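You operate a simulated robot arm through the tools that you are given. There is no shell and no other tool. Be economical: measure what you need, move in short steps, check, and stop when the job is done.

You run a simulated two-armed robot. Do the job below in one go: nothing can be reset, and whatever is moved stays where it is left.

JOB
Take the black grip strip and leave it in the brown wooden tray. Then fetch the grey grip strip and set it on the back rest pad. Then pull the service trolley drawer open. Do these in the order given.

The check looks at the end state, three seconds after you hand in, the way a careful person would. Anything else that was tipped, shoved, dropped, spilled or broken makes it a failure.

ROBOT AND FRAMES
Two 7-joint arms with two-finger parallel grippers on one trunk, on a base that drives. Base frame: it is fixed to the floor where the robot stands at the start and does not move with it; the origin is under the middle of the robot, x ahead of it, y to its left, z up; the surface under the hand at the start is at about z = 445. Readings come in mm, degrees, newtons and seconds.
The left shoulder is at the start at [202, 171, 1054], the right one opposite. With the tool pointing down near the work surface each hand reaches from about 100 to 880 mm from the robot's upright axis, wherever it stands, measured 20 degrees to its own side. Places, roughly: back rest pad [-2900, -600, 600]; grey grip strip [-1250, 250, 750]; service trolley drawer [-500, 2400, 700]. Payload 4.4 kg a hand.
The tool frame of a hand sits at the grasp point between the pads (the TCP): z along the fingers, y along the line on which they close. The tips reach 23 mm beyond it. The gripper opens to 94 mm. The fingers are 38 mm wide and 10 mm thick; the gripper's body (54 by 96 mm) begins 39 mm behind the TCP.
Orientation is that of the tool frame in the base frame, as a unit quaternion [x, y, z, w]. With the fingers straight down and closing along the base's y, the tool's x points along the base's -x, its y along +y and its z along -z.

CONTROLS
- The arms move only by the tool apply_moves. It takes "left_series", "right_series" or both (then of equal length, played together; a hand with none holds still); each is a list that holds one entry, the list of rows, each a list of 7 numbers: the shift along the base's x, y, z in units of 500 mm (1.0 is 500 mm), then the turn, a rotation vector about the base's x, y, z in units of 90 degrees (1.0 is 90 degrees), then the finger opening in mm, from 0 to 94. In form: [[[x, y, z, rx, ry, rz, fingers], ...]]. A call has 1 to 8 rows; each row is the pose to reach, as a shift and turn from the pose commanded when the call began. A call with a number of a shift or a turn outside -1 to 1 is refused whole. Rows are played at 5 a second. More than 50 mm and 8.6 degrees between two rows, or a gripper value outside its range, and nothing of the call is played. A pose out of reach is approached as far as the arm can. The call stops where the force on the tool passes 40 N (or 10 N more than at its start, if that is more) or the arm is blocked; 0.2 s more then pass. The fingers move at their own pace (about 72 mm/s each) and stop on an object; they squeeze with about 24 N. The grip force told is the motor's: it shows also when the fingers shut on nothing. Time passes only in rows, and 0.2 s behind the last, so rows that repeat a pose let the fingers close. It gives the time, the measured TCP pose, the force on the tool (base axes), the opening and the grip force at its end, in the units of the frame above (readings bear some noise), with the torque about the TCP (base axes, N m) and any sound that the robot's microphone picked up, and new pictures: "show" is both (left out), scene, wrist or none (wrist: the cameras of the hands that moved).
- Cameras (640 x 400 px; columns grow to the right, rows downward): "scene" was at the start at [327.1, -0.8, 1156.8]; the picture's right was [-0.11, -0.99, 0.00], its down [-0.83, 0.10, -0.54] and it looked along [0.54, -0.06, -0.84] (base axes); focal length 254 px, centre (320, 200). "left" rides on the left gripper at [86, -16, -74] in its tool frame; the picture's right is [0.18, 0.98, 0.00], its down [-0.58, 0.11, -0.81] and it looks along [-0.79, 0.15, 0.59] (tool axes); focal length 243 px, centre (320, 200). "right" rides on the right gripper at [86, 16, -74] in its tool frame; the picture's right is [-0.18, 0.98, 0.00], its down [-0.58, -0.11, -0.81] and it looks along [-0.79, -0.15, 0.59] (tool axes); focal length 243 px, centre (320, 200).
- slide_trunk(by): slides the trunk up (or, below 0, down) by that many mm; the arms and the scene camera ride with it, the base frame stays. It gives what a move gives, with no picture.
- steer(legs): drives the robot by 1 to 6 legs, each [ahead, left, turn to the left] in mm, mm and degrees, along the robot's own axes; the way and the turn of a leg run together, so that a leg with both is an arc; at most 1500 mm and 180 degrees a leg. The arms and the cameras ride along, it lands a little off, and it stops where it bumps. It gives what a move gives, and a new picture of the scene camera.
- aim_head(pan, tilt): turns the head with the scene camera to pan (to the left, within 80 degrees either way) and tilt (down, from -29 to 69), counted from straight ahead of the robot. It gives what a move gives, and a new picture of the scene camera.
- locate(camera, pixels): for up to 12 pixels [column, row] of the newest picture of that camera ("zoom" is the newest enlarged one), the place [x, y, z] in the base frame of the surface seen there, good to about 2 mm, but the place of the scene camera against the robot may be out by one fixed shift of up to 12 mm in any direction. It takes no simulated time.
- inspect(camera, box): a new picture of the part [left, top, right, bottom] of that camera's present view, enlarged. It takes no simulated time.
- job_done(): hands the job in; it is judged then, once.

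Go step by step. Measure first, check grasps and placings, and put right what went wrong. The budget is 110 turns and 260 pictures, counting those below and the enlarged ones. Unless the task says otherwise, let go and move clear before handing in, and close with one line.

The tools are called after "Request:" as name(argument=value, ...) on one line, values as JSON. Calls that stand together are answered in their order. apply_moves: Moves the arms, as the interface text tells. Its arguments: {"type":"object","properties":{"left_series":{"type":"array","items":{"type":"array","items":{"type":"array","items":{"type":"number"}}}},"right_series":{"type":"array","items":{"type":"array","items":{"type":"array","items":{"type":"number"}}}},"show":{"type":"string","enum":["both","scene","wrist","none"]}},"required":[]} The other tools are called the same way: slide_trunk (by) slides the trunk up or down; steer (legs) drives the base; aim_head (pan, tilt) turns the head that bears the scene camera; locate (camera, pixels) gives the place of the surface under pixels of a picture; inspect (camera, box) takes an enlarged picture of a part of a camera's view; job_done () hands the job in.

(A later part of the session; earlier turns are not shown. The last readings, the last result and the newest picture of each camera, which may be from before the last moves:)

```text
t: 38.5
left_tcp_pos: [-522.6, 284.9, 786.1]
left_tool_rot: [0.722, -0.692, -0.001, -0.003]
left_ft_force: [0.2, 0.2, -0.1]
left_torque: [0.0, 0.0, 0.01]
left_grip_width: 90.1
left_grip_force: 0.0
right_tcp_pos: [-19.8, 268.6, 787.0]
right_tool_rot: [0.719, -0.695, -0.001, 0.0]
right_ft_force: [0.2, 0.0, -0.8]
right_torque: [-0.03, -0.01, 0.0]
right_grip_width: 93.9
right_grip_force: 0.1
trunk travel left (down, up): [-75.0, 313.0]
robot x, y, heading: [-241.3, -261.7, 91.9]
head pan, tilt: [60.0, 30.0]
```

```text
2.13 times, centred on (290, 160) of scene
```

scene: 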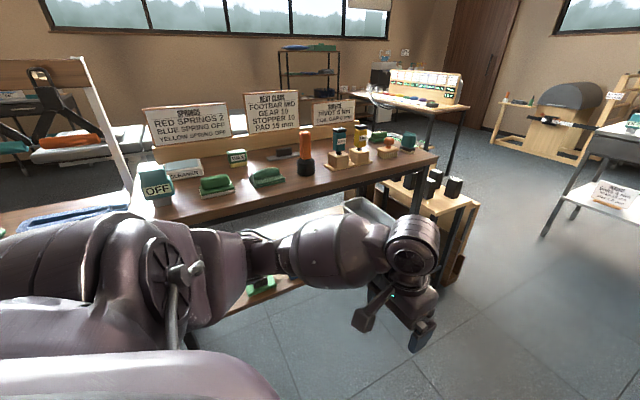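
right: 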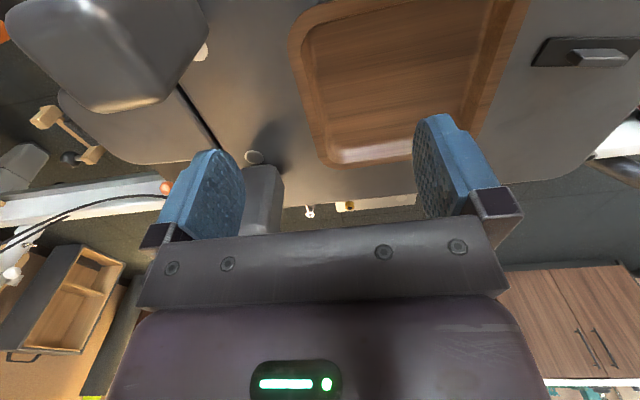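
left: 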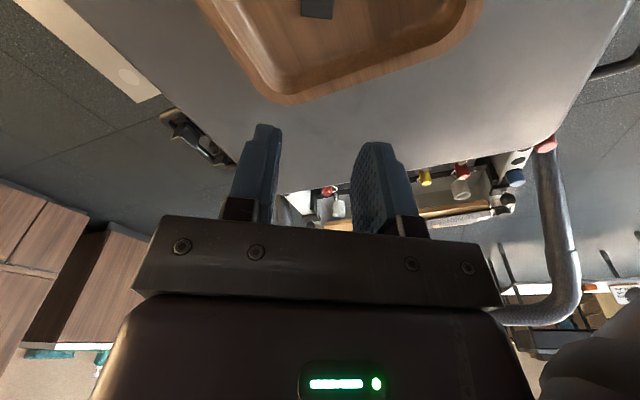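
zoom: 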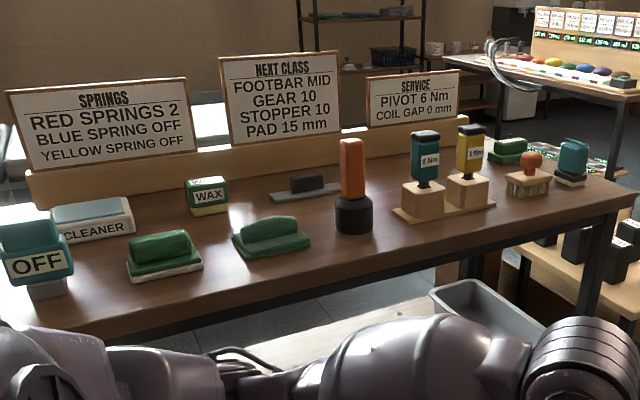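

The grey strip has a grey plate with a black bar, seen at zoom (307,185). I'll measure it and then raise the trunk.

Request:
locate(camera="zoom", pixels=[[272, 196], [340, 185], [290, 183], [325, 178], [307, 182], [307, 198], [350, 140], [280, 55], [415, 70], [350, 220], [60, 300], [600, 215]])

Request:
slide_trunk(by=300)

Request:
steer(legs=[[0, 0, 88]])

Request:
aim_head(pan=-20, tilt=35)

```text
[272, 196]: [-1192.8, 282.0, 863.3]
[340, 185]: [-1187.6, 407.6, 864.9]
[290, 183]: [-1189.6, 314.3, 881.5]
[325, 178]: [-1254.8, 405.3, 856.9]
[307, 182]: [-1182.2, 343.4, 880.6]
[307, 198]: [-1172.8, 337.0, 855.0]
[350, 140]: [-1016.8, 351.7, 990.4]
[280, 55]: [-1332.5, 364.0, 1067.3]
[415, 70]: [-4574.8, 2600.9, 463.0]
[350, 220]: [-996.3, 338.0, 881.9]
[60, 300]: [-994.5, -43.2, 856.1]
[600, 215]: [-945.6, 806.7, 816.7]
```

```text
t: 41.5
left_tcp_pos: [-521.6, 285.0, 1085.0]
left_tool_rot: [0.722, -0.692, -0.001, -0.001]
left_ft_force: [-0.4, 0.1, 0.3]
left_torque: [0.01, 0.02, 0.0]
left_grip_width: 89.9
left_grip_force: 0.1
right_tcp_pos: [-19.6, 267.7, 1085.7]
right_tool_rot: [0.719, -0.695, 0.0, 0.0]
right_ft_force: [-1.1, 0.0, 0.6]
right_torque: [-0.02, 0.04, -0.03]
right_grip_width: 94.2
right_grip_force: 0.0
trunk travel left (down, up): [-375.0, 13.0]
robot x, y, heading: [-239.1, -260.3, 91.9]
head pan, tilt: [60.0, 30.0]
```

```text
t: 45.6
left_tcp_pos: [-797.2, -531.5, 1086.5]
left_tool_rot: [1.0, 0.011, -0.002, -0.001]
left_ft_force: [-0.1, 0.3, -0.1]
left_torque: [-0.01, -0.04, 0.0]
left_grip_width: 90.2
left_grip_force: 0.0
right_tcp_pos: [-769.8, -29.7, 1086.4]
right_tool_rot: [1.0, 0.007, 0.0, 0.0]
right_ft_force: [-0.4, 0.2, 0.3]
right_torque: [0.0, 0.0, 0.02]
right_grip_width: 93.7
right_grip_force: 0.0
trunk travel left (down, up): [-375.0, 13.0]
robot x, y, heading: [-241.3, -264.0, -179.0]
head pan, tilt: [60.0, 30.0]
```

scene: 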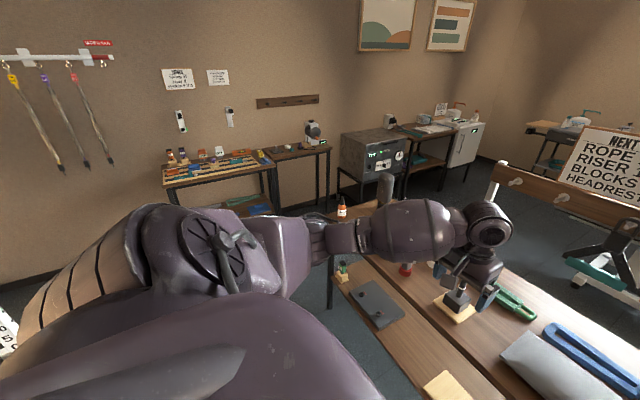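

```text
t: 47.2
left_tcp_pos: [-797.7, -531.7, 1086.4]
left_tool_rot: [1.0, 0.011, -0.002, -0.001]
left_ft_force: [0.0, 0.3, 0.6]
left_torque: [0.03, -0.04, 0.0]
left_grip_width: 90.2
left_grip_force: 0.2
right_tcp_pos: [-770.3, -30.9, 1086.7]
right_tool_rot: [1.0, 0.008, 0.0, 0.0]
right_ft_force: [0.4, 0.0, -0.3]
right_torque: [0.0, 0.0, 0.0]
right_grip_width: 94.2
right_grip_force: 0.0
trunk travel left (down, up): [-375.0, 13.0]
robot x, y, heading: [-241.3, -261.0, -179.1]
head pan, tilt: [-20.0, 35.0]
```

scene: 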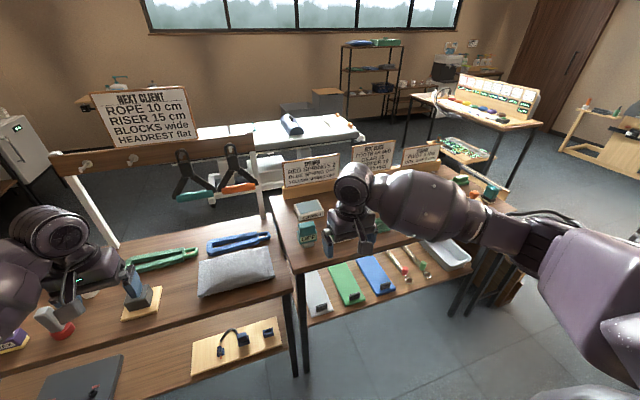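

The bench layout is visible. I'll slide 425 mm to my right, then advance, keeping the raised hands above the items (tips at z 1063).

Request:
steer(legs=[[0, -425, -0.9], [230, 0, 0]])

Request:
aim_head(pan=-15, tilt=55)

```text
t: 52.8
left_tcp_pos: [-1038.5, -89.1, 1085.6]
left_tool_rot: [1.0, -0.002, -0.001, 0.0]
left_ft_force: [0.4, -0.7, 0.0]
left_torque: [0.02, -0.04, 0.0]
left_grip_width: 90.1
left_grip_force: 0.0
right_tcp_pos: [-998.0, 410.2, 1085.7]
right_tool_rot: [1.0, -0.006, 0.001, -0.001]
right_ft_force: [-0.5, -0.6, 0.3]
right_torque: [-0.01, 0.0, -0.02]
right_grip_width: 94.0
right_grip_force: 0.1
trunk travel left (down, up): [-375.0, 13.0]
robot x, y, heading: [-476.3, 162.2, 179.4]
head pan, tilt: [-20.0, 35.0]
```

scene: 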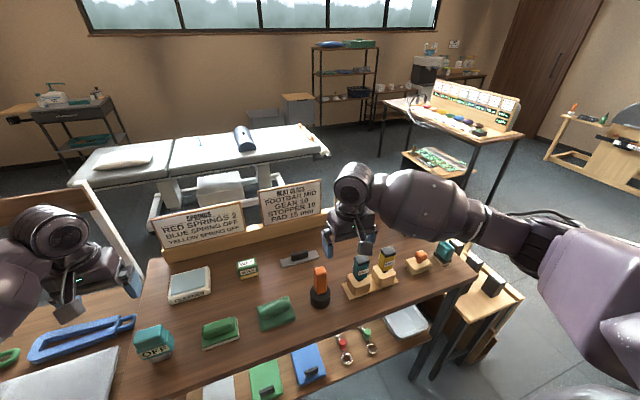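

```text
t: 53.6
left_tcp_pos: [-1039.9, -91.6, 1086.0]
left_tool_rot: [1.0, -0.002, -0.002, -0.001]
left_ft_force: [0.2, 0.1, 0.5]
left_torque: [-0.02, 0.02, 0.01]
left_grip_width: 89.9
left_grip_force: 0.1
right_tcp_pos: [-997.8, 409.2, 1086.8]
right_tool_rot: [1.0, -0.005, 0.0, 0.001]
right_ft_force: [-0.8, 0.2, 0.0]
right_torque: [0.02, -0.01, -0.02]
right_grip_width: 94.1
right_grip_force: 0.0
trunk travel left (down, up): [-375.0, 13.0]
robot x, y, heading: [-475.1, 162.5, 179.2]
head pan, tilt: [-15.0, 55.0]
```

scene: 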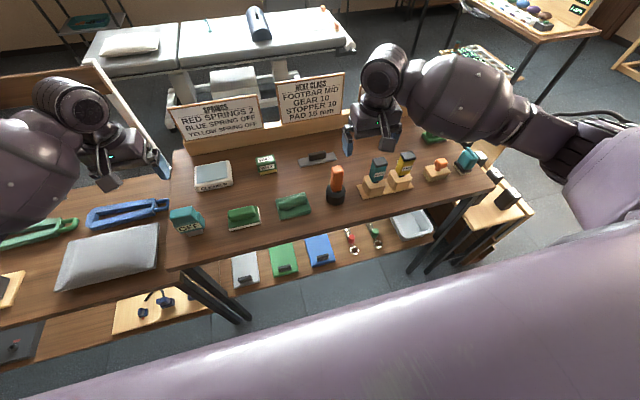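

The grey strip is clear at (318,158). I'll zoom and measure it.

Request:
inspect(camera="scene", box=[260, 130, 380, 205])

Request:
locate(camera="scene", pixels=[[130, 45], [105, 55], [160, 30], [215, 40], [258, 25], [310, 30], [100, 75], [340, 45], [180, 60], [300, 100], [430, 138], [337, 170]])

```text
5.33 times, centred on (320, 168) of scene
```

zoom: 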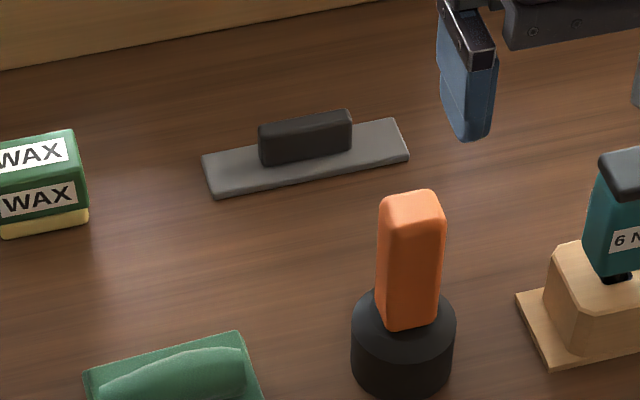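

```text
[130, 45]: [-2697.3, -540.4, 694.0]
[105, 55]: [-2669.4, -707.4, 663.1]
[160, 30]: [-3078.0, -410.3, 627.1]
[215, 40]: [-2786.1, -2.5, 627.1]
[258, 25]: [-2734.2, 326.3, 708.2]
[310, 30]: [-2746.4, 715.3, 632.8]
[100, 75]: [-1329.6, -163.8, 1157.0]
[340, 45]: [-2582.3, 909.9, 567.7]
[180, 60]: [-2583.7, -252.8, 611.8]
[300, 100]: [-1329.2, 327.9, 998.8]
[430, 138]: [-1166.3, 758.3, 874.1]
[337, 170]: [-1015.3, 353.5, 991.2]
```

Request:
locate(camera="zoom", pixels=[[203, 158], [395, 121], [408, 157], [215, 196], [262, 125], [348, 112], [264, 160], [350, 147], [305, 121], [306, 150], [412, 195], [150, 20]])

Request:
inspect(camera="right", box=[0, 0, 640, 400])

```text
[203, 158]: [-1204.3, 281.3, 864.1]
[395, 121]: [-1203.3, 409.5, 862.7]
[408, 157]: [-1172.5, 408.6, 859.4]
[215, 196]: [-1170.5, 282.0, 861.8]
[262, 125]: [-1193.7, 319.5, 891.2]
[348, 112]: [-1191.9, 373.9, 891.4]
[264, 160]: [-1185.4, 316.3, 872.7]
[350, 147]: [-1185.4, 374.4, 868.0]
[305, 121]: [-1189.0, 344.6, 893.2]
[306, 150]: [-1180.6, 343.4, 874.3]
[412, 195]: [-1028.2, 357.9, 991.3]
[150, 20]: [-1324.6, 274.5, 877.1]
```

```text
1.00 times, centred on (320, 200) of right (not enlarged: the box is as wide or as high as the picture)
```

zoom: 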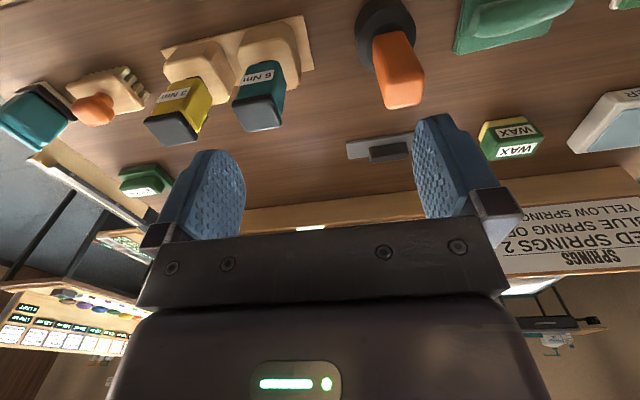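

The plate's centre is about (-1188,345) with its axis along y, and the bar top is around z 884 after the camera shift. I'll bring the right hand above it, turning -90°.

Request:
apply_moves(right_series=[[[-0.047, -0.016, 0, 0, 0, -0.09, 94], [-0.094, -0.032, 0, 0, 0, -0.18, 94], [-0.142, -0.048, 0, 0, 0, -0.27, 94], [-0.189, -0.064, 0, 0, 0, -0.36, 94], [-0.236, -0.08, 0, 0, 0, -0.45, 94], [-0.283, -0.096, 0, 0, 0, -0.54, 94], [-0.331, -0.112, -0.03, 0, 0, -0.63, 94], [-0.378, -0.128, -0.06, 0, 0, -0.72, 94]]], show="none")

Request:
apply_moves(right_series=[[[0, 0, 0, 0, 0, -0.09, 94], [0, 0, 0, 0, 0, -0.18, 94], [0, 0, 0, 0, 0, -0.272, 94], [0, 0, 0, 0, 0, -0.272, 94]]])

```text
t: 55.4
left_tcp_pos: [-1039.0, -90.9, 1085.9]
left_tool_rot: [1.0, -0.003, 0.0, -0.001]
left_ft_force: [-0.5, 0.3, -0.3]
left_torque: [0.0, 0.0, 0.02]
left_grip_width: 90.3
left_grip_force: 0.0
right_tcp_pos: [-1186.0, 344.2, 1055.4]
right_tool_rot: [0.84, -0.542, 0.001, 0.0]
right_ft_force: [-0.3, -0.2, 0.1]
right_torque: [0.01, 0.0, 0.01]
right_grip_width: 94.3
right_grip_force: 0.1
trunk travel left (down, up): [-375.0, 13.0]
robot x, y, heading: [-479.1, 158.9, 179.3]
head pan, tilt: [-15.0, 55.0]
```

```text
t: 56.4
left_tcp_pos: [-1038.4, -89.7, 1085.9]
left_tool_rot: [1.0, -0.002, -0.002, -0.001]
left_ft_force: [0.5, 0.5, 0.1]
left_torque: [0.02, -0.01, -0.02]
left_grip_width: 89.8
left_grip_force: 0.1
right_tcp_pos: [-1186.1, 345.1, 1056.3]
right_tool_rot: [-0.707, 0.708, 0.001, 0.001]
right_ft_force: [-0.1, -0.2, 0.9]
right_torque: [-0.03, 0.02, -0.03]
right_grip_width: 94.0
right_grip_force: 0.1
trunk travel left (down, up): [-375.0, 13.0]
robot x, y, heading: [-478.0, 160.4, 179.2]
head pan, tilt: [-15.0, 55.0]
```

scene: 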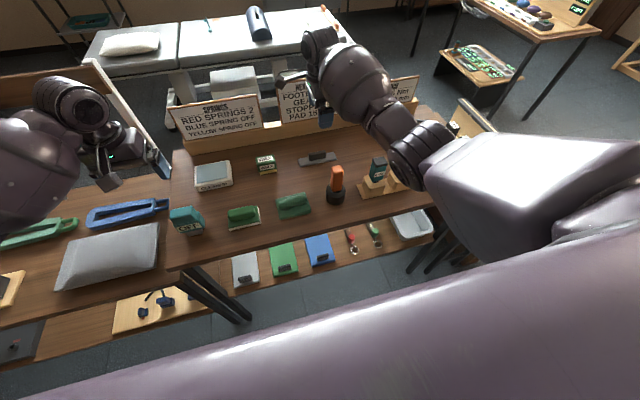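
right: 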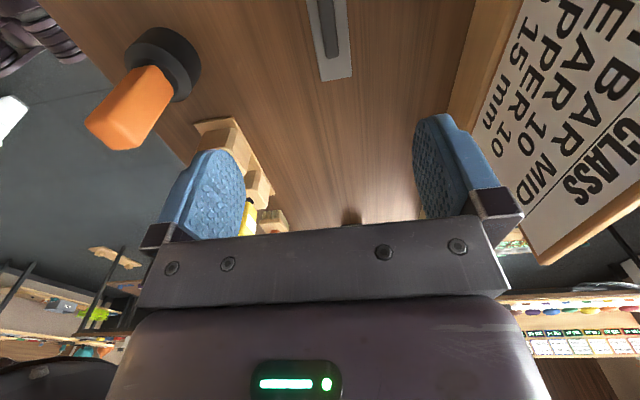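

The hand is above the bar. I'll measure the bar with the wrist camera and check the elbow and forearm height.

Request:
locate(camera="right", pixels=[[322, 5], [338, 50], [326, 30], [332, 55], [322, 78], [350, 76], [318, 60], [345, 30], [130, 120], [320, 150]])

Request:
locate(camera="scene", pixels=[[420, 155], [380, 110], [350, 75], [320, 42], [408, 180], [378, 165], [405, 165], [318, 155]])

```text
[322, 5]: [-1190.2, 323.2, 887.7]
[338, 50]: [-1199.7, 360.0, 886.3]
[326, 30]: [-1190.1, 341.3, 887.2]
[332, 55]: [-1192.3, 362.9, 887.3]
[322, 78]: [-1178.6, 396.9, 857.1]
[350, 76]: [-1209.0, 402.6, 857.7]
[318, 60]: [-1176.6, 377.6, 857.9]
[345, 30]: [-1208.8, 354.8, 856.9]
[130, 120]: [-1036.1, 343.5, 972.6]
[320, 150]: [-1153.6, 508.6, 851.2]
```

```text
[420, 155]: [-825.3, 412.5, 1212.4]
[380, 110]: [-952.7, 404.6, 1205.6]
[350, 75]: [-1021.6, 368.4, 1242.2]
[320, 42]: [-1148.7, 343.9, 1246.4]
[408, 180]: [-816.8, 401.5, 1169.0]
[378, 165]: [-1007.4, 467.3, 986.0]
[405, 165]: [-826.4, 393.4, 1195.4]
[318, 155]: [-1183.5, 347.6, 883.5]
```

The bar is centred at (-1193,343) with its top at 887. The elbow is well above the tools, so I'll descend in two stages.

Request:
apply_moves(right_series=[[[-0.007, -0.002, -0.06, 0, 0, 0, 80], [-0.014, -0.004, -0.12, 0, 0, 0, 60], [-0.014, -0.004, -0.18, 0, 0, 0, 50], [-0.014, -0.004, -0.24, 0, 0, 0, 50], [-0.014, -0.004, -0.24, 0, 0, 0, 50]]])

```text
t: 57.6
left_tcp_pos: [-1037.4, -89.7, 1085.4]
left_tool_rot: [1.0, -0.003, -0.002, -0.001]
left_ft_force: [0.3, -0.6, -0.5]
left_torque: [0.01, 0.03, 0.0]
left_grip_width: 90.0
left_grip_force: 0.0
right_tcp_pos: [-1194.1, 343.8, 936.2]
right_tool_rot: [-0.707, 0.707, 0.0, -0.001]
right_ft_force: [0.2, 0.8, -0.7]
right_torque: [-0.01, -0.01, 0.02]
right_grip_width: 50.1
right_grip_force: 0.0
trunk travel left (down, up): [-375.0, 13.0]
robot x, y, heading: [-479.2, 165.9, 179.3]
head pan, tilt: [-15.0, 55.0]
```

scene: 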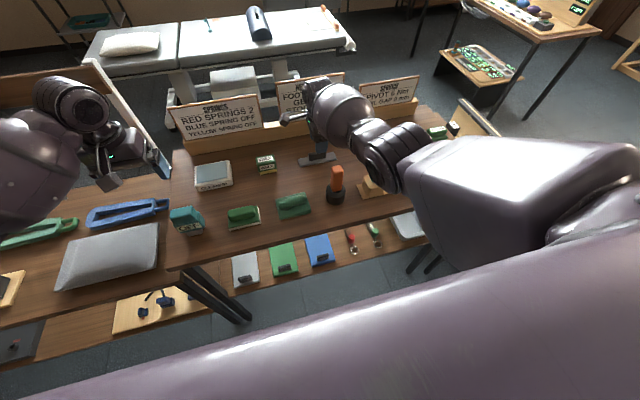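
right: 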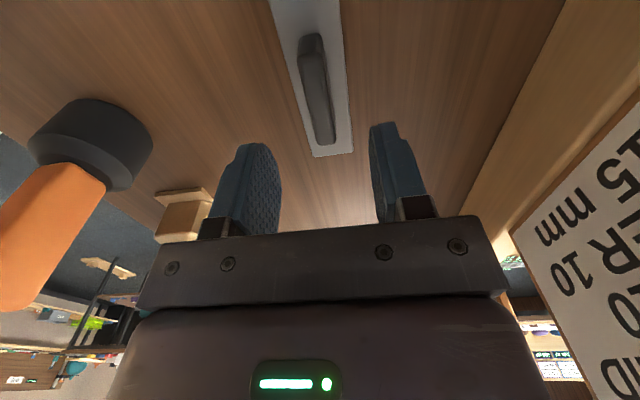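

Request:
locate(camera="scene", pixels=[[370, 180], [395, 190], [350, 150], [380, 150], [371, 188], [320, 115]])

Request:
locate(camera="right", pixels=[[305, 50], [322, 45], [312, 130], [335, 130], [318, 90], [315, 155], [353, 150], [310, 38]])

Request:
inspect(camera="scene", box=[270, 80, 450, 210])

```text
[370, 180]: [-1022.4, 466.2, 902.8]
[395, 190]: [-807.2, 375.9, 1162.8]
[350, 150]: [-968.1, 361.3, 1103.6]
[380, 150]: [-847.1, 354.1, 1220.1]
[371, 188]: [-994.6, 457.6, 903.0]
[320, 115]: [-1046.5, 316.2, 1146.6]
```

```text
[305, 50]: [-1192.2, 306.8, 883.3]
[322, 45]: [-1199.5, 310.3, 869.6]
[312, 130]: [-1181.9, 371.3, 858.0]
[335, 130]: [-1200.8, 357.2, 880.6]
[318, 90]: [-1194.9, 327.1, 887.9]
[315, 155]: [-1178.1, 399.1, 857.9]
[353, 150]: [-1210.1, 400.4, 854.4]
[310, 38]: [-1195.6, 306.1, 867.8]
```

```text
3.08 times, centred on (360, 145) of scene
```

zoom: 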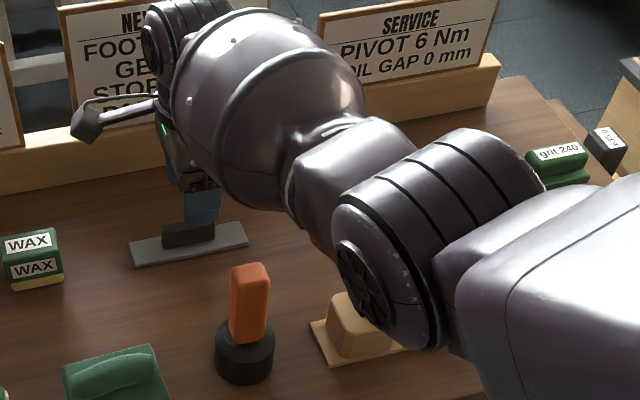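

The forearm passes above the orange handle, so I'll check its underside before going lower.

Request:
locate(camera="zoom", pixels=[[228, 192], [262, 203], [300, 222], [330, 255], [255, 170], [290, 190], [250, 270], [200, 150], [345, 285], [380, 330], [310, 160], [240, 100]])

Request:
inspect(camera="left", box=[0, 0, 640, 400])

```text
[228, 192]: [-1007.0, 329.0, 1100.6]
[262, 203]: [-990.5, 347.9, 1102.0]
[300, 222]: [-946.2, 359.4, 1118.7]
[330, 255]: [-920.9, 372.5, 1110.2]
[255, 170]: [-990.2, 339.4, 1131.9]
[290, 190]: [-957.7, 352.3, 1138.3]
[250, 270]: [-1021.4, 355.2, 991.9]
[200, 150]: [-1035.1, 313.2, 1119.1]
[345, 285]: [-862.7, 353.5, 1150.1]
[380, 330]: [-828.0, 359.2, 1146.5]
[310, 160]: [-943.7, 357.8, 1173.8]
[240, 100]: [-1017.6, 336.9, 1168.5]
```

```text
1.00 times, centred on (320, 200) of left (not enlarged: the box is as wide or as high as the picture)
```

zoom: 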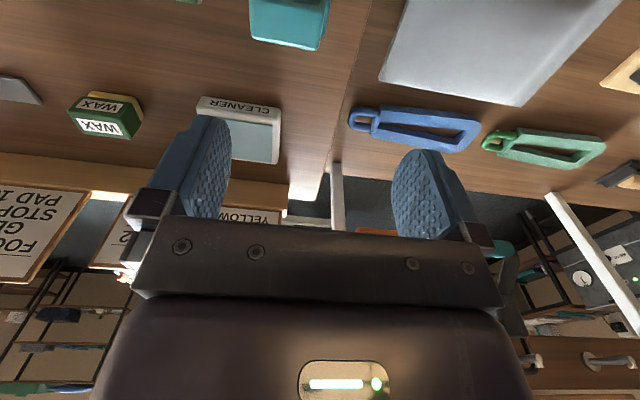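

Clearance is adequate: the underside is near 1065 and drops to about 1030, against the handle top at 985. I'll descend the last 49 mm and close.

Request:
apply_moves(right_series=[[[0, 0, -0.05, 0, 0, 0, 50], [0, 0, -0.085, 0, 0, 0, 50], [0, 0, -0.098, 0, 0, 0, 50], [0, 0, -0.098, 0, 0, 0, 0], [0, 0, -0.098, 0, 0, 0, 0], [0, 0, -0.098, 0, 0, 0, 0]]])

```text
t: 59.0
left_tcp_pos: [-1038.4, -90.4, 1085.5]
left_tool_rot: [1.0, -0.003, -0.002, 0.0]
left_ft_force: [-0.8, 0.0, -0.5]
left_torque: [0.0, 0.03, -0.01]
left_grip_width: 89.9
left_grip_force: 0.0
right_tcp_pos: [-1186.4, 345.2, 890.5]
right_tool_rot: [0.707, -0.707, 0.001, 0.0]
right_ft_force: [-0.6, 0.0, 1.0]
right_torque: [-0.06, 0.02, 0.03]
right_grip_width: 13.4
right_grip_force: 24.5
right hand out of reach, approached as far as the arm can: row 2, 3, 4, 5, 6
trunk travel left (down, up): [-375.0, 13.0]
robot x, y, heading: [-477.6, 160.7, 179.2]
head pan, tilt: [-15.0, 55.0]
```

scene: 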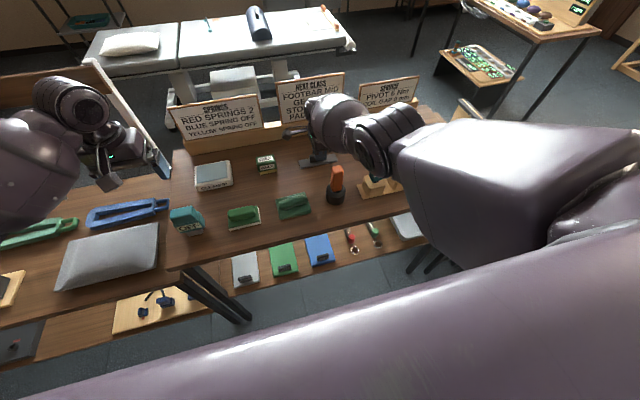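
right: 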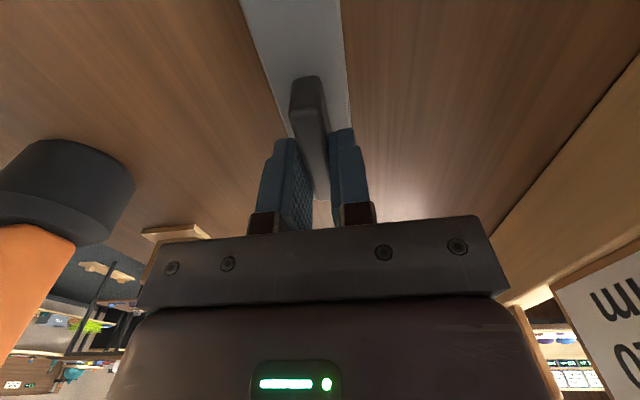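

The bar is held (13.4 mm, 24.5 N). I'll lift straight up.

Request:
apply_moves(right_series=[[[0, 0, 0.05, 0, 0, 0, 0], [0, 0, 0.13, 0, 0, 0, 0], [0, 0, 0.21, 0, 0, 0, 0], [0, 0, 0.29, 0, 0, 0, 0], [0, 0, 0.36, 0, 0, 0, 0], [0, 0, 0.4, 0, 0, 0, 0]]])

```text
t: 60.4
left_tcp_pos: [-1038.9, -90.6, 1086.4]
left_tool_rot: [1.0, -0.003, -0.001, -0.002]
left_ft_force: [-1.2, -0.1, 0.8]
left_torque: [0.0, -0.02, 0.01]
left_grip_width: 89.8
left_grip_force: 0.1
right_tcp_pos: [-1186.1, 344.9, 1091.7]
right_tool_rot: [-0.707, 0.707, 0.0, 0.001]
right_ft_force: [0.0, 0.4, -0.9]
right_torque: [0.0, 0.02, -0.02]
right_grip_width: 13.5
right_grip_force: 24.0
trunk travel left (down, up): [-375.0, 13.0]
robot x, y, heading: [-478.8, 165.5, 179.5]
head pan, tilt: [-15.0, 55.0]
```

scene: 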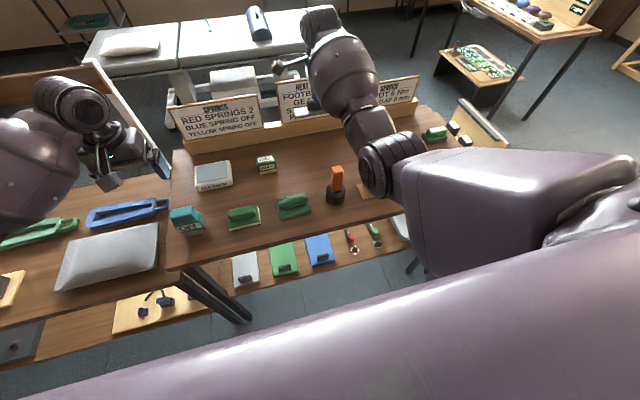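
right: 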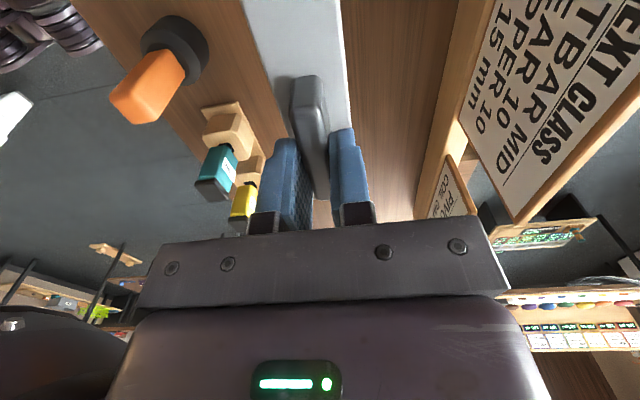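

The strip is up. I'll retrace the approach to fold the right arm back.

Request:
apply_moves(right_series=[[[0.03, 0, 0, 0, 0, 0.09, 0], [0.06, 0, 0, 0, 0, 0.18, 0], [0.09, 0.01, 0, 0, 0, 0.27, 0], [0.13, 0.026, 0, 0, 0, 0.36, 0], [0.17, 0.042, 0, 0, 0, 0.45, 0], [0.22, 0.058, 0, 0, 0, 0.54, 0], [0.27, 0.074, 0, 0, 0, 0.63, 0], [0.32, 0.09, 0, 0, 0, 0.72, 0]]], show="none")

Request:
apply_moves(right_series=[[[0.02, 0.016, 0, 0, 0, 0.09, 0], [0.04, 0.03, 0, 0, 0, 0.18, 0], [0.06, 0.038, 0, 0, 0, 0.272, 0], [0.06, 0.038, 0, 0, 0, 0.272, 0]]], show="scene")

```text
t: 62.2
left_tcp_pos: [-1037.2, -91.6, 1086.1]
left_tool_rot: [1.0, -0.002, -0.002, -0.001]
left_ft_force: [-0.7, 0.7, -0.1]
left_torque: [0.0, -0.01, -0.01]
left_grip_width: 89.9
left_grip_force: 0.0
right_tcp_pos: [-1026.8, 389.1, 1091.0]
right_tool_rot: [0.976, -0.217, 0.0, 0.0]
right_ft_force: [-0.7, 0.3, 0.0]
right_torque: [0.0, 0.0, 0.01]
right_grip_width: 13.6
right_grip_force: 23.9
trunk travel left (down, up): [-375.0, 13.0]
robot x, y, heading: [-477.3, 161.8, 179.5]
head pan, tilt: [-15.0, 55.0]
```

```text
t: 63.2
left_tcp_pos: [-1038.2, -90.6, 1084.9]
left_tool_rot: [1.0, -0.002, -0.002, -0.001]
left_ft_force: [0.1, 0.4, -0.1]
left_torque: [0.0, -0.02, 0.0]
left_grip_width: 90.0
left_grip_force: 0.0
right_tcp_pos: [-997.8, 407.6, 1090.8]
right_tool_rot: [1.0, -0.005, 0.0, 0.0]
right_ft_force: [-0.3, 0.7, -0.2]
right_torque: [-0.01, 0.03, 0.02]
right_grip_width: 13.1
right_grip_force: 24.4
trunk travel left (down, up): [-375.0, 13.0]
robot x, y, heading: [-473.1, 162.1, 179.3]
head pan, tilt: [-15.0, 55.0]
```

scene: 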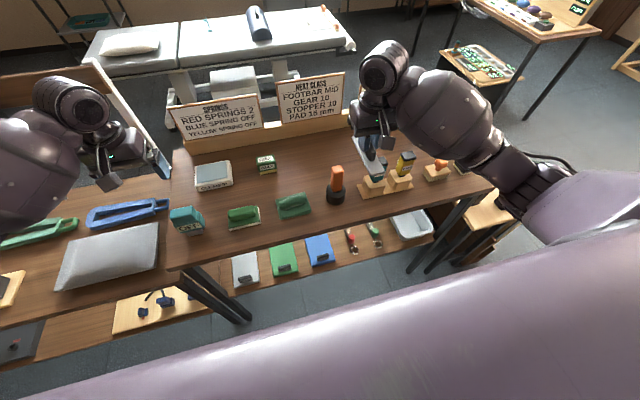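

The strip is folded in safely. I'll back off from the bench and survey the routes around both ends.

Request:
steer(legs=[[-200, 0, 0]])

Request:
aim_head(pan=-60, tilt=25)

Request:
locate(camera="scene", pixels=[[60, 100], [150, 100], [100, 200], [200, 200], [300, 200], [400, 200], [500, 200], [150, 150], [250, 150], [350, 150], [450, 150], [550, 150]])

Request:
aim_head(pan=40, tilt=25)

```text
t: 64.8
left_tcp_pos: [-836.1, -94.4, 1086.1]
left_tool_rot: [1.0, 0.0, -0.002, 0.0]
left_ft_force: [0.1, 0.6, 0.1]
left_torque: [-0.02, 0.03, -0.05]
left_grip_width: 90.0
left_grip_force: 0.1
right_tcp_pos: [-797.9, 405.2, 1092.3]
right_tool_rot: [1.0, -0.004, 0.0, 0.0]
right_ft_force: [0.7, 1.1, -0.2]
right_torque: [0.0, -0.02, 0.0]
right_grip_width: 13.5
right_grip_force: 23.6
trunk travel left (down, up): [-375.0, 13.0]
robot x, y, heading: [-277.9, 161.0, 179.7]
head pan, tilt: [-15.0, 55.0]
```

scene: 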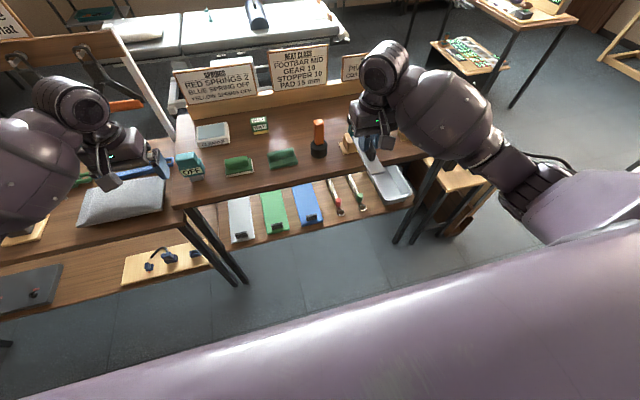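

```text
t: 65.9
left_tcp_pos: [-838.2, -94.2, 1085.7]
left_tool_rot: [1.0, -0.001, -0.001, -0.001]
left_ft_force: [0.2, 0.5, -0.5]
left_torque: [0.02, 0.0, -0.01]
left_grip_width: 90.0
left_grip_force: 0.1
right_tcp_pos: [-799.4, 404.3, 1091.9]
right_tool_rot: [1.0, -0.004, 0.0, 0.0]
right_ft_force: [0.2, 0.3, -0.4]
right_torque: [0.03, -0.03, 0.0]
right_grip_width: 13.4
right_grip_force: 24.0
trunk travel left (down, up): [-375.0, 13.0]
robot x, y, heading: [-276.4, 162.2, 179.7]
head pan, tilt: [-60.0, 25.0]
```

scene: 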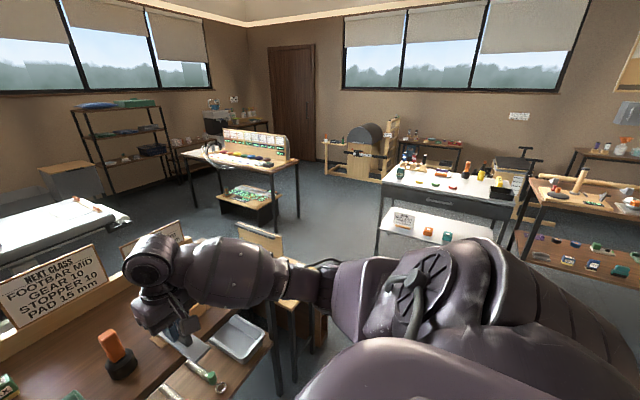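

```text
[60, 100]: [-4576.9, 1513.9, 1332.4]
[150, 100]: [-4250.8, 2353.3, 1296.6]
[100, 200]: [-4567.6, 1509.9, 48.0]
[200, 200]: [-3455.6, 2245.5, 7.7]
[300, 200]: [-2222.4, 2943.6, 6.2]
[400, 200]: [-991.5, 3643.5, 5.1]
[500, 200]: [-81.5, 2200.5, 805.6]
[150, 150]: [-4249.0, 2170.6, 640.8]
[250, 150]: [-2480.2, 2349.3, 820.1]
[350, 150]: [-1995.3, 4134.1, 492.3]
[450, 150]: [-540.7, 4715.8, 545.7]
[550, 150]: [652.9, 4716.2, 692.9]
```

```text
t: 67.7
left_tcp_pos: [-838.1, -94.6, 1086.3]
left_tool_rot: [1.0, -0.001, -0.001, 0.0]
left_ft_force: [0.1, 0.6, -0.4]
left_torque: [0.01, 0.0, -0.02]
left_grip_width: 90.1
left_grip_force: 0.0
right_tcp_pos: [-800.0, 402.5, 1090.4]
right_tool_rot: [1.0, -0.005, 0.0, 0.0]
right_ft_force: [-0.3, -0.6, -1.0]
right_torque: [0.0, -0.04, 0.0]
right_grip_width: 13.6
right_grip_force: 23.8
trunk travel left (down, up): [-375.0, 13.0]
robot x, y, heading: [-279.1, 156.9, 179.5]
head pan, tilt: [40.0, 25.0]
```

scene: 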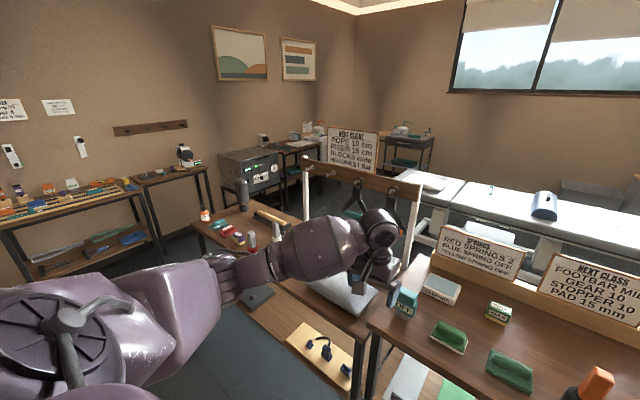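

I'll measure the passage around the left (-y) end.

Request:
locate(camera="scene", pixels=[[195, 220], [215, 265], [180, 250], [150, 240], [205, 170], [225, 195], [285, 200], [285, 150], [25, 240], [340, 185], [270, 205], [430, 165]])

Request:
inspect(camera="scene", box=[130, 100, 390, 270])

```text
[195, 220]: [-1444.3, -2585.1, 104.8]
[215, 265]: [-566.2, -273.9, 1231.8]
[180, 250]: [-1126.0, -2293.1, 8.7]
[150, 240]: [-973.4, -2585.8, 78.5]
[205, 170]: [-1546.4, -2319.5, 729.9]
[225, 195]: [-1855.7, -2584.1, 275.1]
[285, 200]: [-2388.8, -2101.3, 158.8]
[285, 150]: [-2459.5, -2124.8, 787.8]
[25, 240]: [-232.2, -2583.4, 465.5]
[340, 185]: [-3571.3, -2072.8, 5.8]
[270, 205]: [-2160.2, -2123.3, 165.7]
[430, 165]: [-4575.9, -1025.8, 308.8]
```

```text
2.35 times, centred on (260, 185) of scene
```

zoom: 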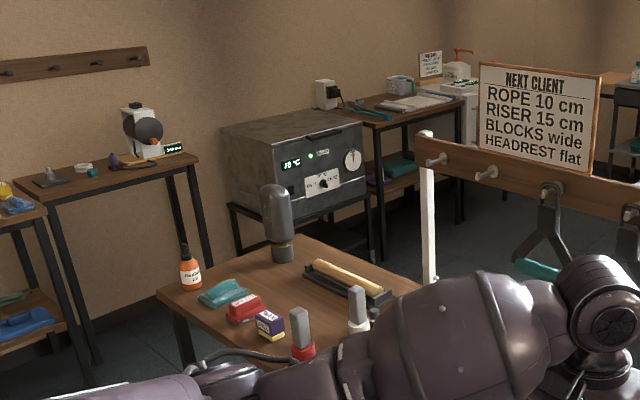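

Request:
locate(camera="zoom", pixels=[[168, 294], [300, 240], [175, 330], [235, 255], [385, 245], [420, 260], [195, 170], [230, 210], [60, 350], [620, 260], [345, 215], [430, 230]])

Request:
aim_head(pan=70, tilt=40)

```text
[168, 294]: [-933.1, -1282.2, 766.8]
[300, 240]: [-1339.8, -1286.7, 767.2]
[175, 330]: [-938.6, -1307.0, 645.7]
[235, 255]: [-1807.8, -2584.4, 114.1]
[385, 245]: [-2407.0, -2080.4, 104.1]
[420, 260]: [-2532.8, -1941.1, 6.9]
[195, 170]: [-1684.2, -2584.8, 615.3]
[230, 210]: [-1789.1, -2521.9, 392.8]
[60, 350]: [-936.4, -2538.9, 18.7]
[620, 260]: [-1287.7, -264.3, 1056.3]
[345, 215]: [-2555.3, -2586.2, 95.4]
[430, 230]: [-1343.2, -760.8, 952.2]
```

```text
t: 68.6
left_tcp_pos: [-836.6, -94.2, 1083.6]
left_tool_rot: [1.0, -0.001, -0.002, -0.001]
left_ft_force: [0.5, -0.9, -0.4]
left_torque: [0.01, -0.03, -0.03]
left_grip_width: 90.0
left_grip_force: 0.0
right_tcp_pos: [-799.9, 403.6, 1091.2]
right_tool_rot: [1.0, -0.005, 0.001, 0.0]
right_ft_force: [0.1, 0.1, -0.2]
right_torque: [0.0, -0.02, 0.0]
right_grip_width: 13.5
right_grip_force: 24.0
trunk travel left (down, up): [-375.0, 13.0]
robot x, y, heading: [-275.1, 157.5, 179.6]
head pan, tilt: [70.0, 40.0]
```

scene: 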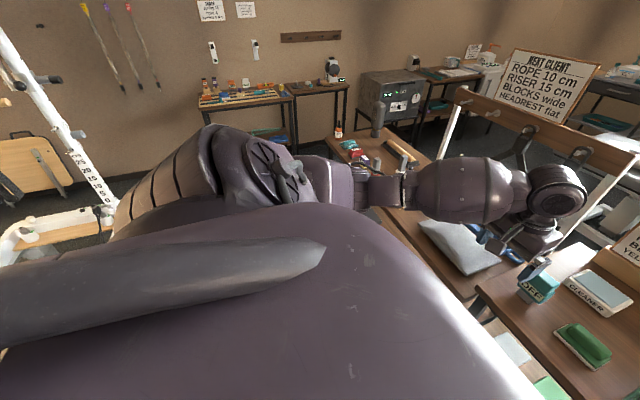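

Both ends have gaps of about 830 mm. I'll use the left one, which is closer to the back rest: slide left along the bench first.

Request:
locate(camera="scene", pixels=[[105, 205], [20, 235], [60, 240], [80, 180]])

Request:
steer(legs=[[0, 940, 0.3], [0, 920, 0]])

Request:
aim_head(pan=0, tilt=35)

```text
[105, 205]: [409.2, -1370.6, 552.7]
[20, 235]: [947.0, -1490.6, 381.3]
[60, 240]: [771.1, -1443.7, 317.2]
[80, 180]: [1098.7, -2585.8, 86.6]
```

```text
t: 85.1
left_tcp_pos: [-830.0, -1942.6, 1085.8]
left_tool_rot: [1.0, 0.008, -0.001, -0.001]
left_ft_force: [0.1, -0.6, 0.0]
left_torque: [0.02, 0.01, 0.0]
left_grip_width: 90.0
left_grip_force: 0.1
right_tcp_pos: [-800.1, -1444.8, 1091.5]
right_tool_rot: [1.0, 0.003, -0.001, 0.001]
right_ft_force: [0.0, 0.5, -0.9]
right_torque: [0.02, 0.01, 0.0]
right_grip_width: 13.3
right_grip_force: 23.7
trunk travel left (down, up): [-375.0, 13.0]
robot x, y, heading: [-272.8, -1680.2, -179.4]
head pan, tilt: [70.0, 40.0]
```

scene: 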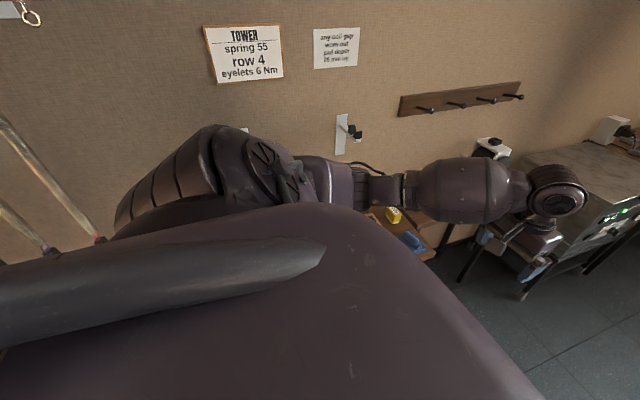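

```text
t: 86.5
left_tcp_pos: [-829.6, -1942.1, 1086.0]
left_tool_rot: [1.0, 0.006, -0.002, -0.001]
left_ft_force: [-0.5, -0.2, 0.4]
left_torque: [0.01, 0.01, 0.03]
left_grip_width: 90.0
left_grip_force: 0.0
right_tcp_pos: [-799.8, -1443.9, 1091.4]
right_tool_rot: [1.0, 0.003, 0.0, 0.0]
right_ft_force: [0.2, 1.0, 0.0]
right_torque: [0.01, 0.01, -0.02]
right_grip_width: 13.3
right_grip_force: 23.6
trunk travel left (down, up): [-375.0, 13.0]
robot x, y, heading: [-272.6, -1682.2, -179.4]
head pan, tilt: [0.0, 35.0]
```

scene: 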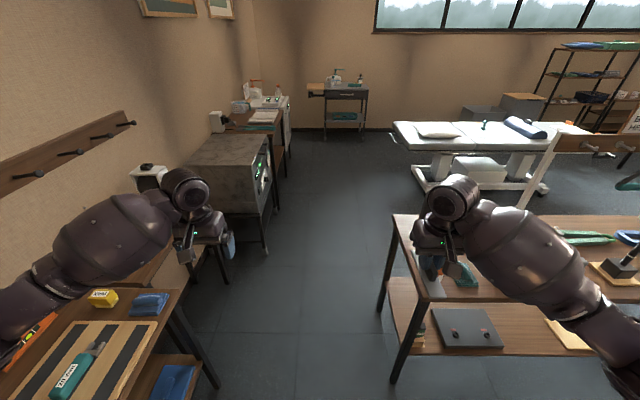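

Request:
locate(camera="scene", pixels=[[265, 253], [395, 380], [380, 310], [215, 385], [228, 285], [270, 200], [400, 190], [440, 170], [395, 125], [470, 185], [438, 131], [485, 123]])

```text
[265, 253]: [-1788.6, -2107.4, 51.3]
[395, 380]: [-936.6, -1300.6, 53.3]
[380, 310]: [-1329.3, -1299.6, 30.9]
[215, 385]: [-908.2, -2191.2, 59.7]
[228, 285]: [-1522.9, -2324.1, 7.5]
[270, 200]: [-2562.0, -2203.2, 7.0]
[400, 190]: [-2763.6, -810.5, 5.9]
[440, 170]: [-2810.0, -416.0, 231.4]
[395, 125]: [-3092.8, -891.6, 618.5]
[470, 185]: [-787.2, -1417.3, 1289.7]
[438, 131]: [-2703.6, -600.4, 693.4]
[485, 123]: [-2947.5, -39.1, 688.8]
```

The corridor's centre is at y ≈ -1705, so I'll drive ahead through it with a slight correction.

Request:
steer(legs=[[400, 20, -0.6], [1230, 0, 0]])

Request:
aim_head(pan=-40, tilt=35)

```text
t: 94.7
left_tcp_pos: [-2450.7, -1929.2, 1086.6]
left_tool_rot: [1.0, -0.007, -0.002, -0.001]
left_ft_force: [0.1, -1.3, 0.2]
left_torque: [0.0, -0.01, -0.01]
left_grip_width: 90.1
left_grip_force: 0.0
right_tcp_pos: [-2403.9, -1430.0, 1091.3]
right_tool_rot: [1.0, -0.011, -0.001, 0.0]
right_ft_force: [-0.7, 1.0, -1.2]
right_torque: [0.01, 0.01, 0.01]
right_grip_width: 13.5
right_grip_force: 23.7
trunk travel left (down, up): [-375.0, 13.0]
robot x, y, heading: [-1883.8, -1679.3, 178.9]
head pan, tilt: [0.0, 35.0]
```

scene: 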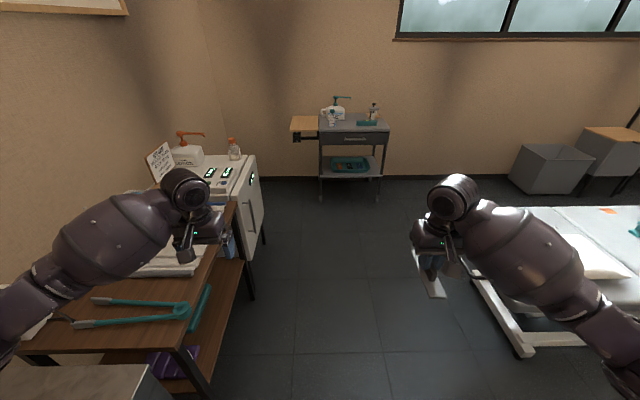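

```text
t: 95.8
left_tcp_pos: [-2449.5, -1929.2, 1085.8]
left_tool_rot: [1.0, -0.007, -0.001, 0.0]
left_ft_force: [0.3, 0.3, -0.1]
left_torque: [-0.01, -0.02, 0.01]
left_grip_width: 89.9
left_grip_force: 0.0
right_tcp_pos: [-2404.2, -1431.5, 1091.7]
right_tool_rot: [1.0, -0.01, 0.0, 0.0]
right_ft_force: [0.1, 0.2, -0.3]
right_torque: [0.0, 0.01, -0.02]
right_grip_width: 13.6
right_grip_force: 23.7
trunk travel left (down, up): [-375.0, 13.0]
robot x, y, heading: [-1887.5, -1684.5, 179.1]
head pan, tilt: [-40.0, 35.0]
```

scene: 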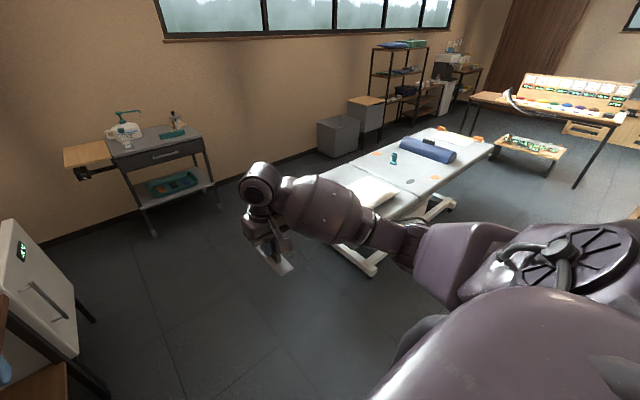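

I'll slide right 1050 mm to face the back-rest end of the table.

Request:
steer(legs=[[0, -1050, 0.9]])

Request:
aim_head(pan=0, tilt=45)

```text
t: 105.2
left_tcp_pos: [-2432.8, -898.0, 1086.0]
left_tool_rot: [1.0, 0.001, -0.002, -0.001]
left_ft_force: [0.8, 0.1, 0.0]
left_torque: [0.01, 0.02, -0.02]
left_grip_width: 89.8
left_grip_force: 0.1
right_tcp_pos: [-2397.6, -400.3, 1090.6]
right_tool_rot: [1.0, -0.001, 0.001, 0.0]
right_ft_force: [-0.6, 0.6, -0.5]
right_torque: [-0.01, 0.01, 0.01]
right_grip_width: 13.6
right_grip_force: 23.9
trunk travel left (down, up): [-375.0, 13.0]
robot x, y, heading: [-1872.0, -643.9, 179.9]
head pan, tilt: [-40.0, 35.0]
```

scene: 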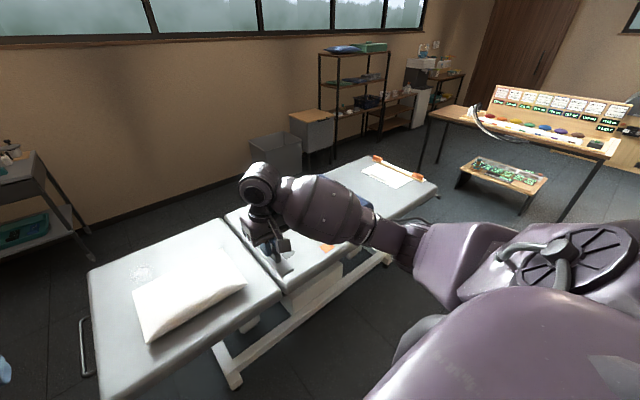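

```text
t: 106.3
left_tcp_pos: [-2433.4, -898.2, 1086.4]
left_tool_rot: [1.0, 0.002, -0.002, -0.001]
left_ft_force: [-0.8, -0.5, 0.2]
left_torque: [0.04, -0.03, -0.04]
left_grip_width: 90.1
left_grip_force: 0.0
right_tcp_pos: [-2397.8, -399.5, 1090.9]
right_tool_rot: [1.0, -0.001, 0.0, 0.0]
right_ft_force: [-0.2, -0.2, -1.4]
right_torque: [-0.05, 0.01, 0.02]
right_grip_width: 13.3
right_grip_force: 24.5
trunk travel left (down, up): [-375.0, 13.0]
robot x, y, heading: [-1877.6, -640.5, 180.1]
head pan, tilt: [0.0, 45.0]
```

scene: 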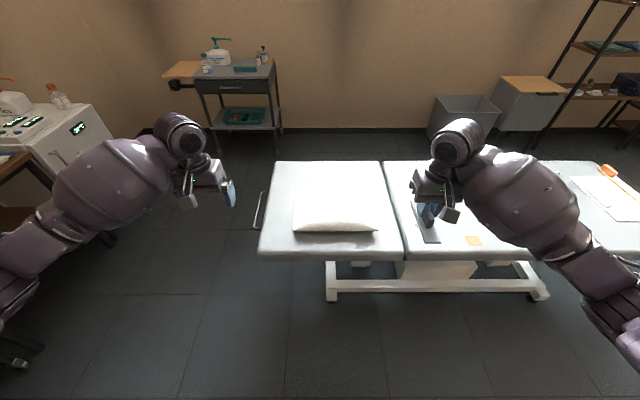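

The back-rest pad is the left section (262–402) with a pillow on it. I'll measure the free area.

Request:
inspect(camera="scene", box=[250, 150, 450, 270])

Request:
locate(camera="scene", pixels=[[265, 248], [400, 248], [382, 165], [278, 165], [335, 245], [296, 230], [376, 230], [365, 195], [300, 190], [388, 210], [335, 178], [280, 210]])

```text
3.20 times, centred on (350, 210) of scene
```

zoom: 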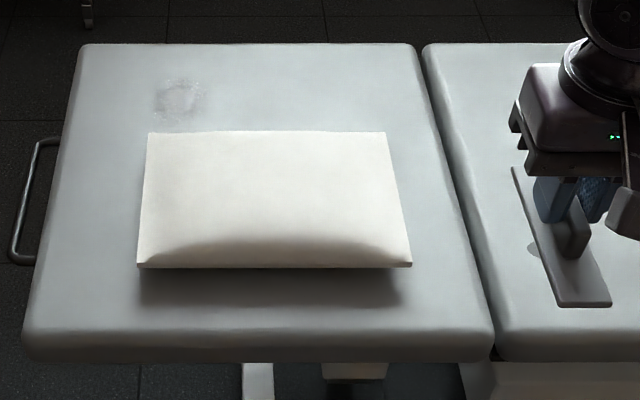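

```text
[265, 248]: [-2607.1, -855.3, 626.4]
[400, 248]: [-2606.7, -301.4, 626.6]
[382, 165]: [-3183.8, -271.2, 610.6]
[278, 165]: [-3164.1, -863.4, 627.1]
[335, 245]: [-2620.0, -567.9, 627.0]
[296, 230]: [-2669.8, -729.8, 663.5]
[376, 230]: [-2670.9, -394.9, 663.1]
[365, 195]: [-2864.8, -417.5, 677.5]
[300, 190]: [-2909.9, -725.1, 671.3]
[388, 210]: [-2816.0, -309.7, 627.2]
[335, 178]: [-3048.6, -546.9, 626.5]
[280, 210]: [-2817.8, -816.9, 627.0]
```

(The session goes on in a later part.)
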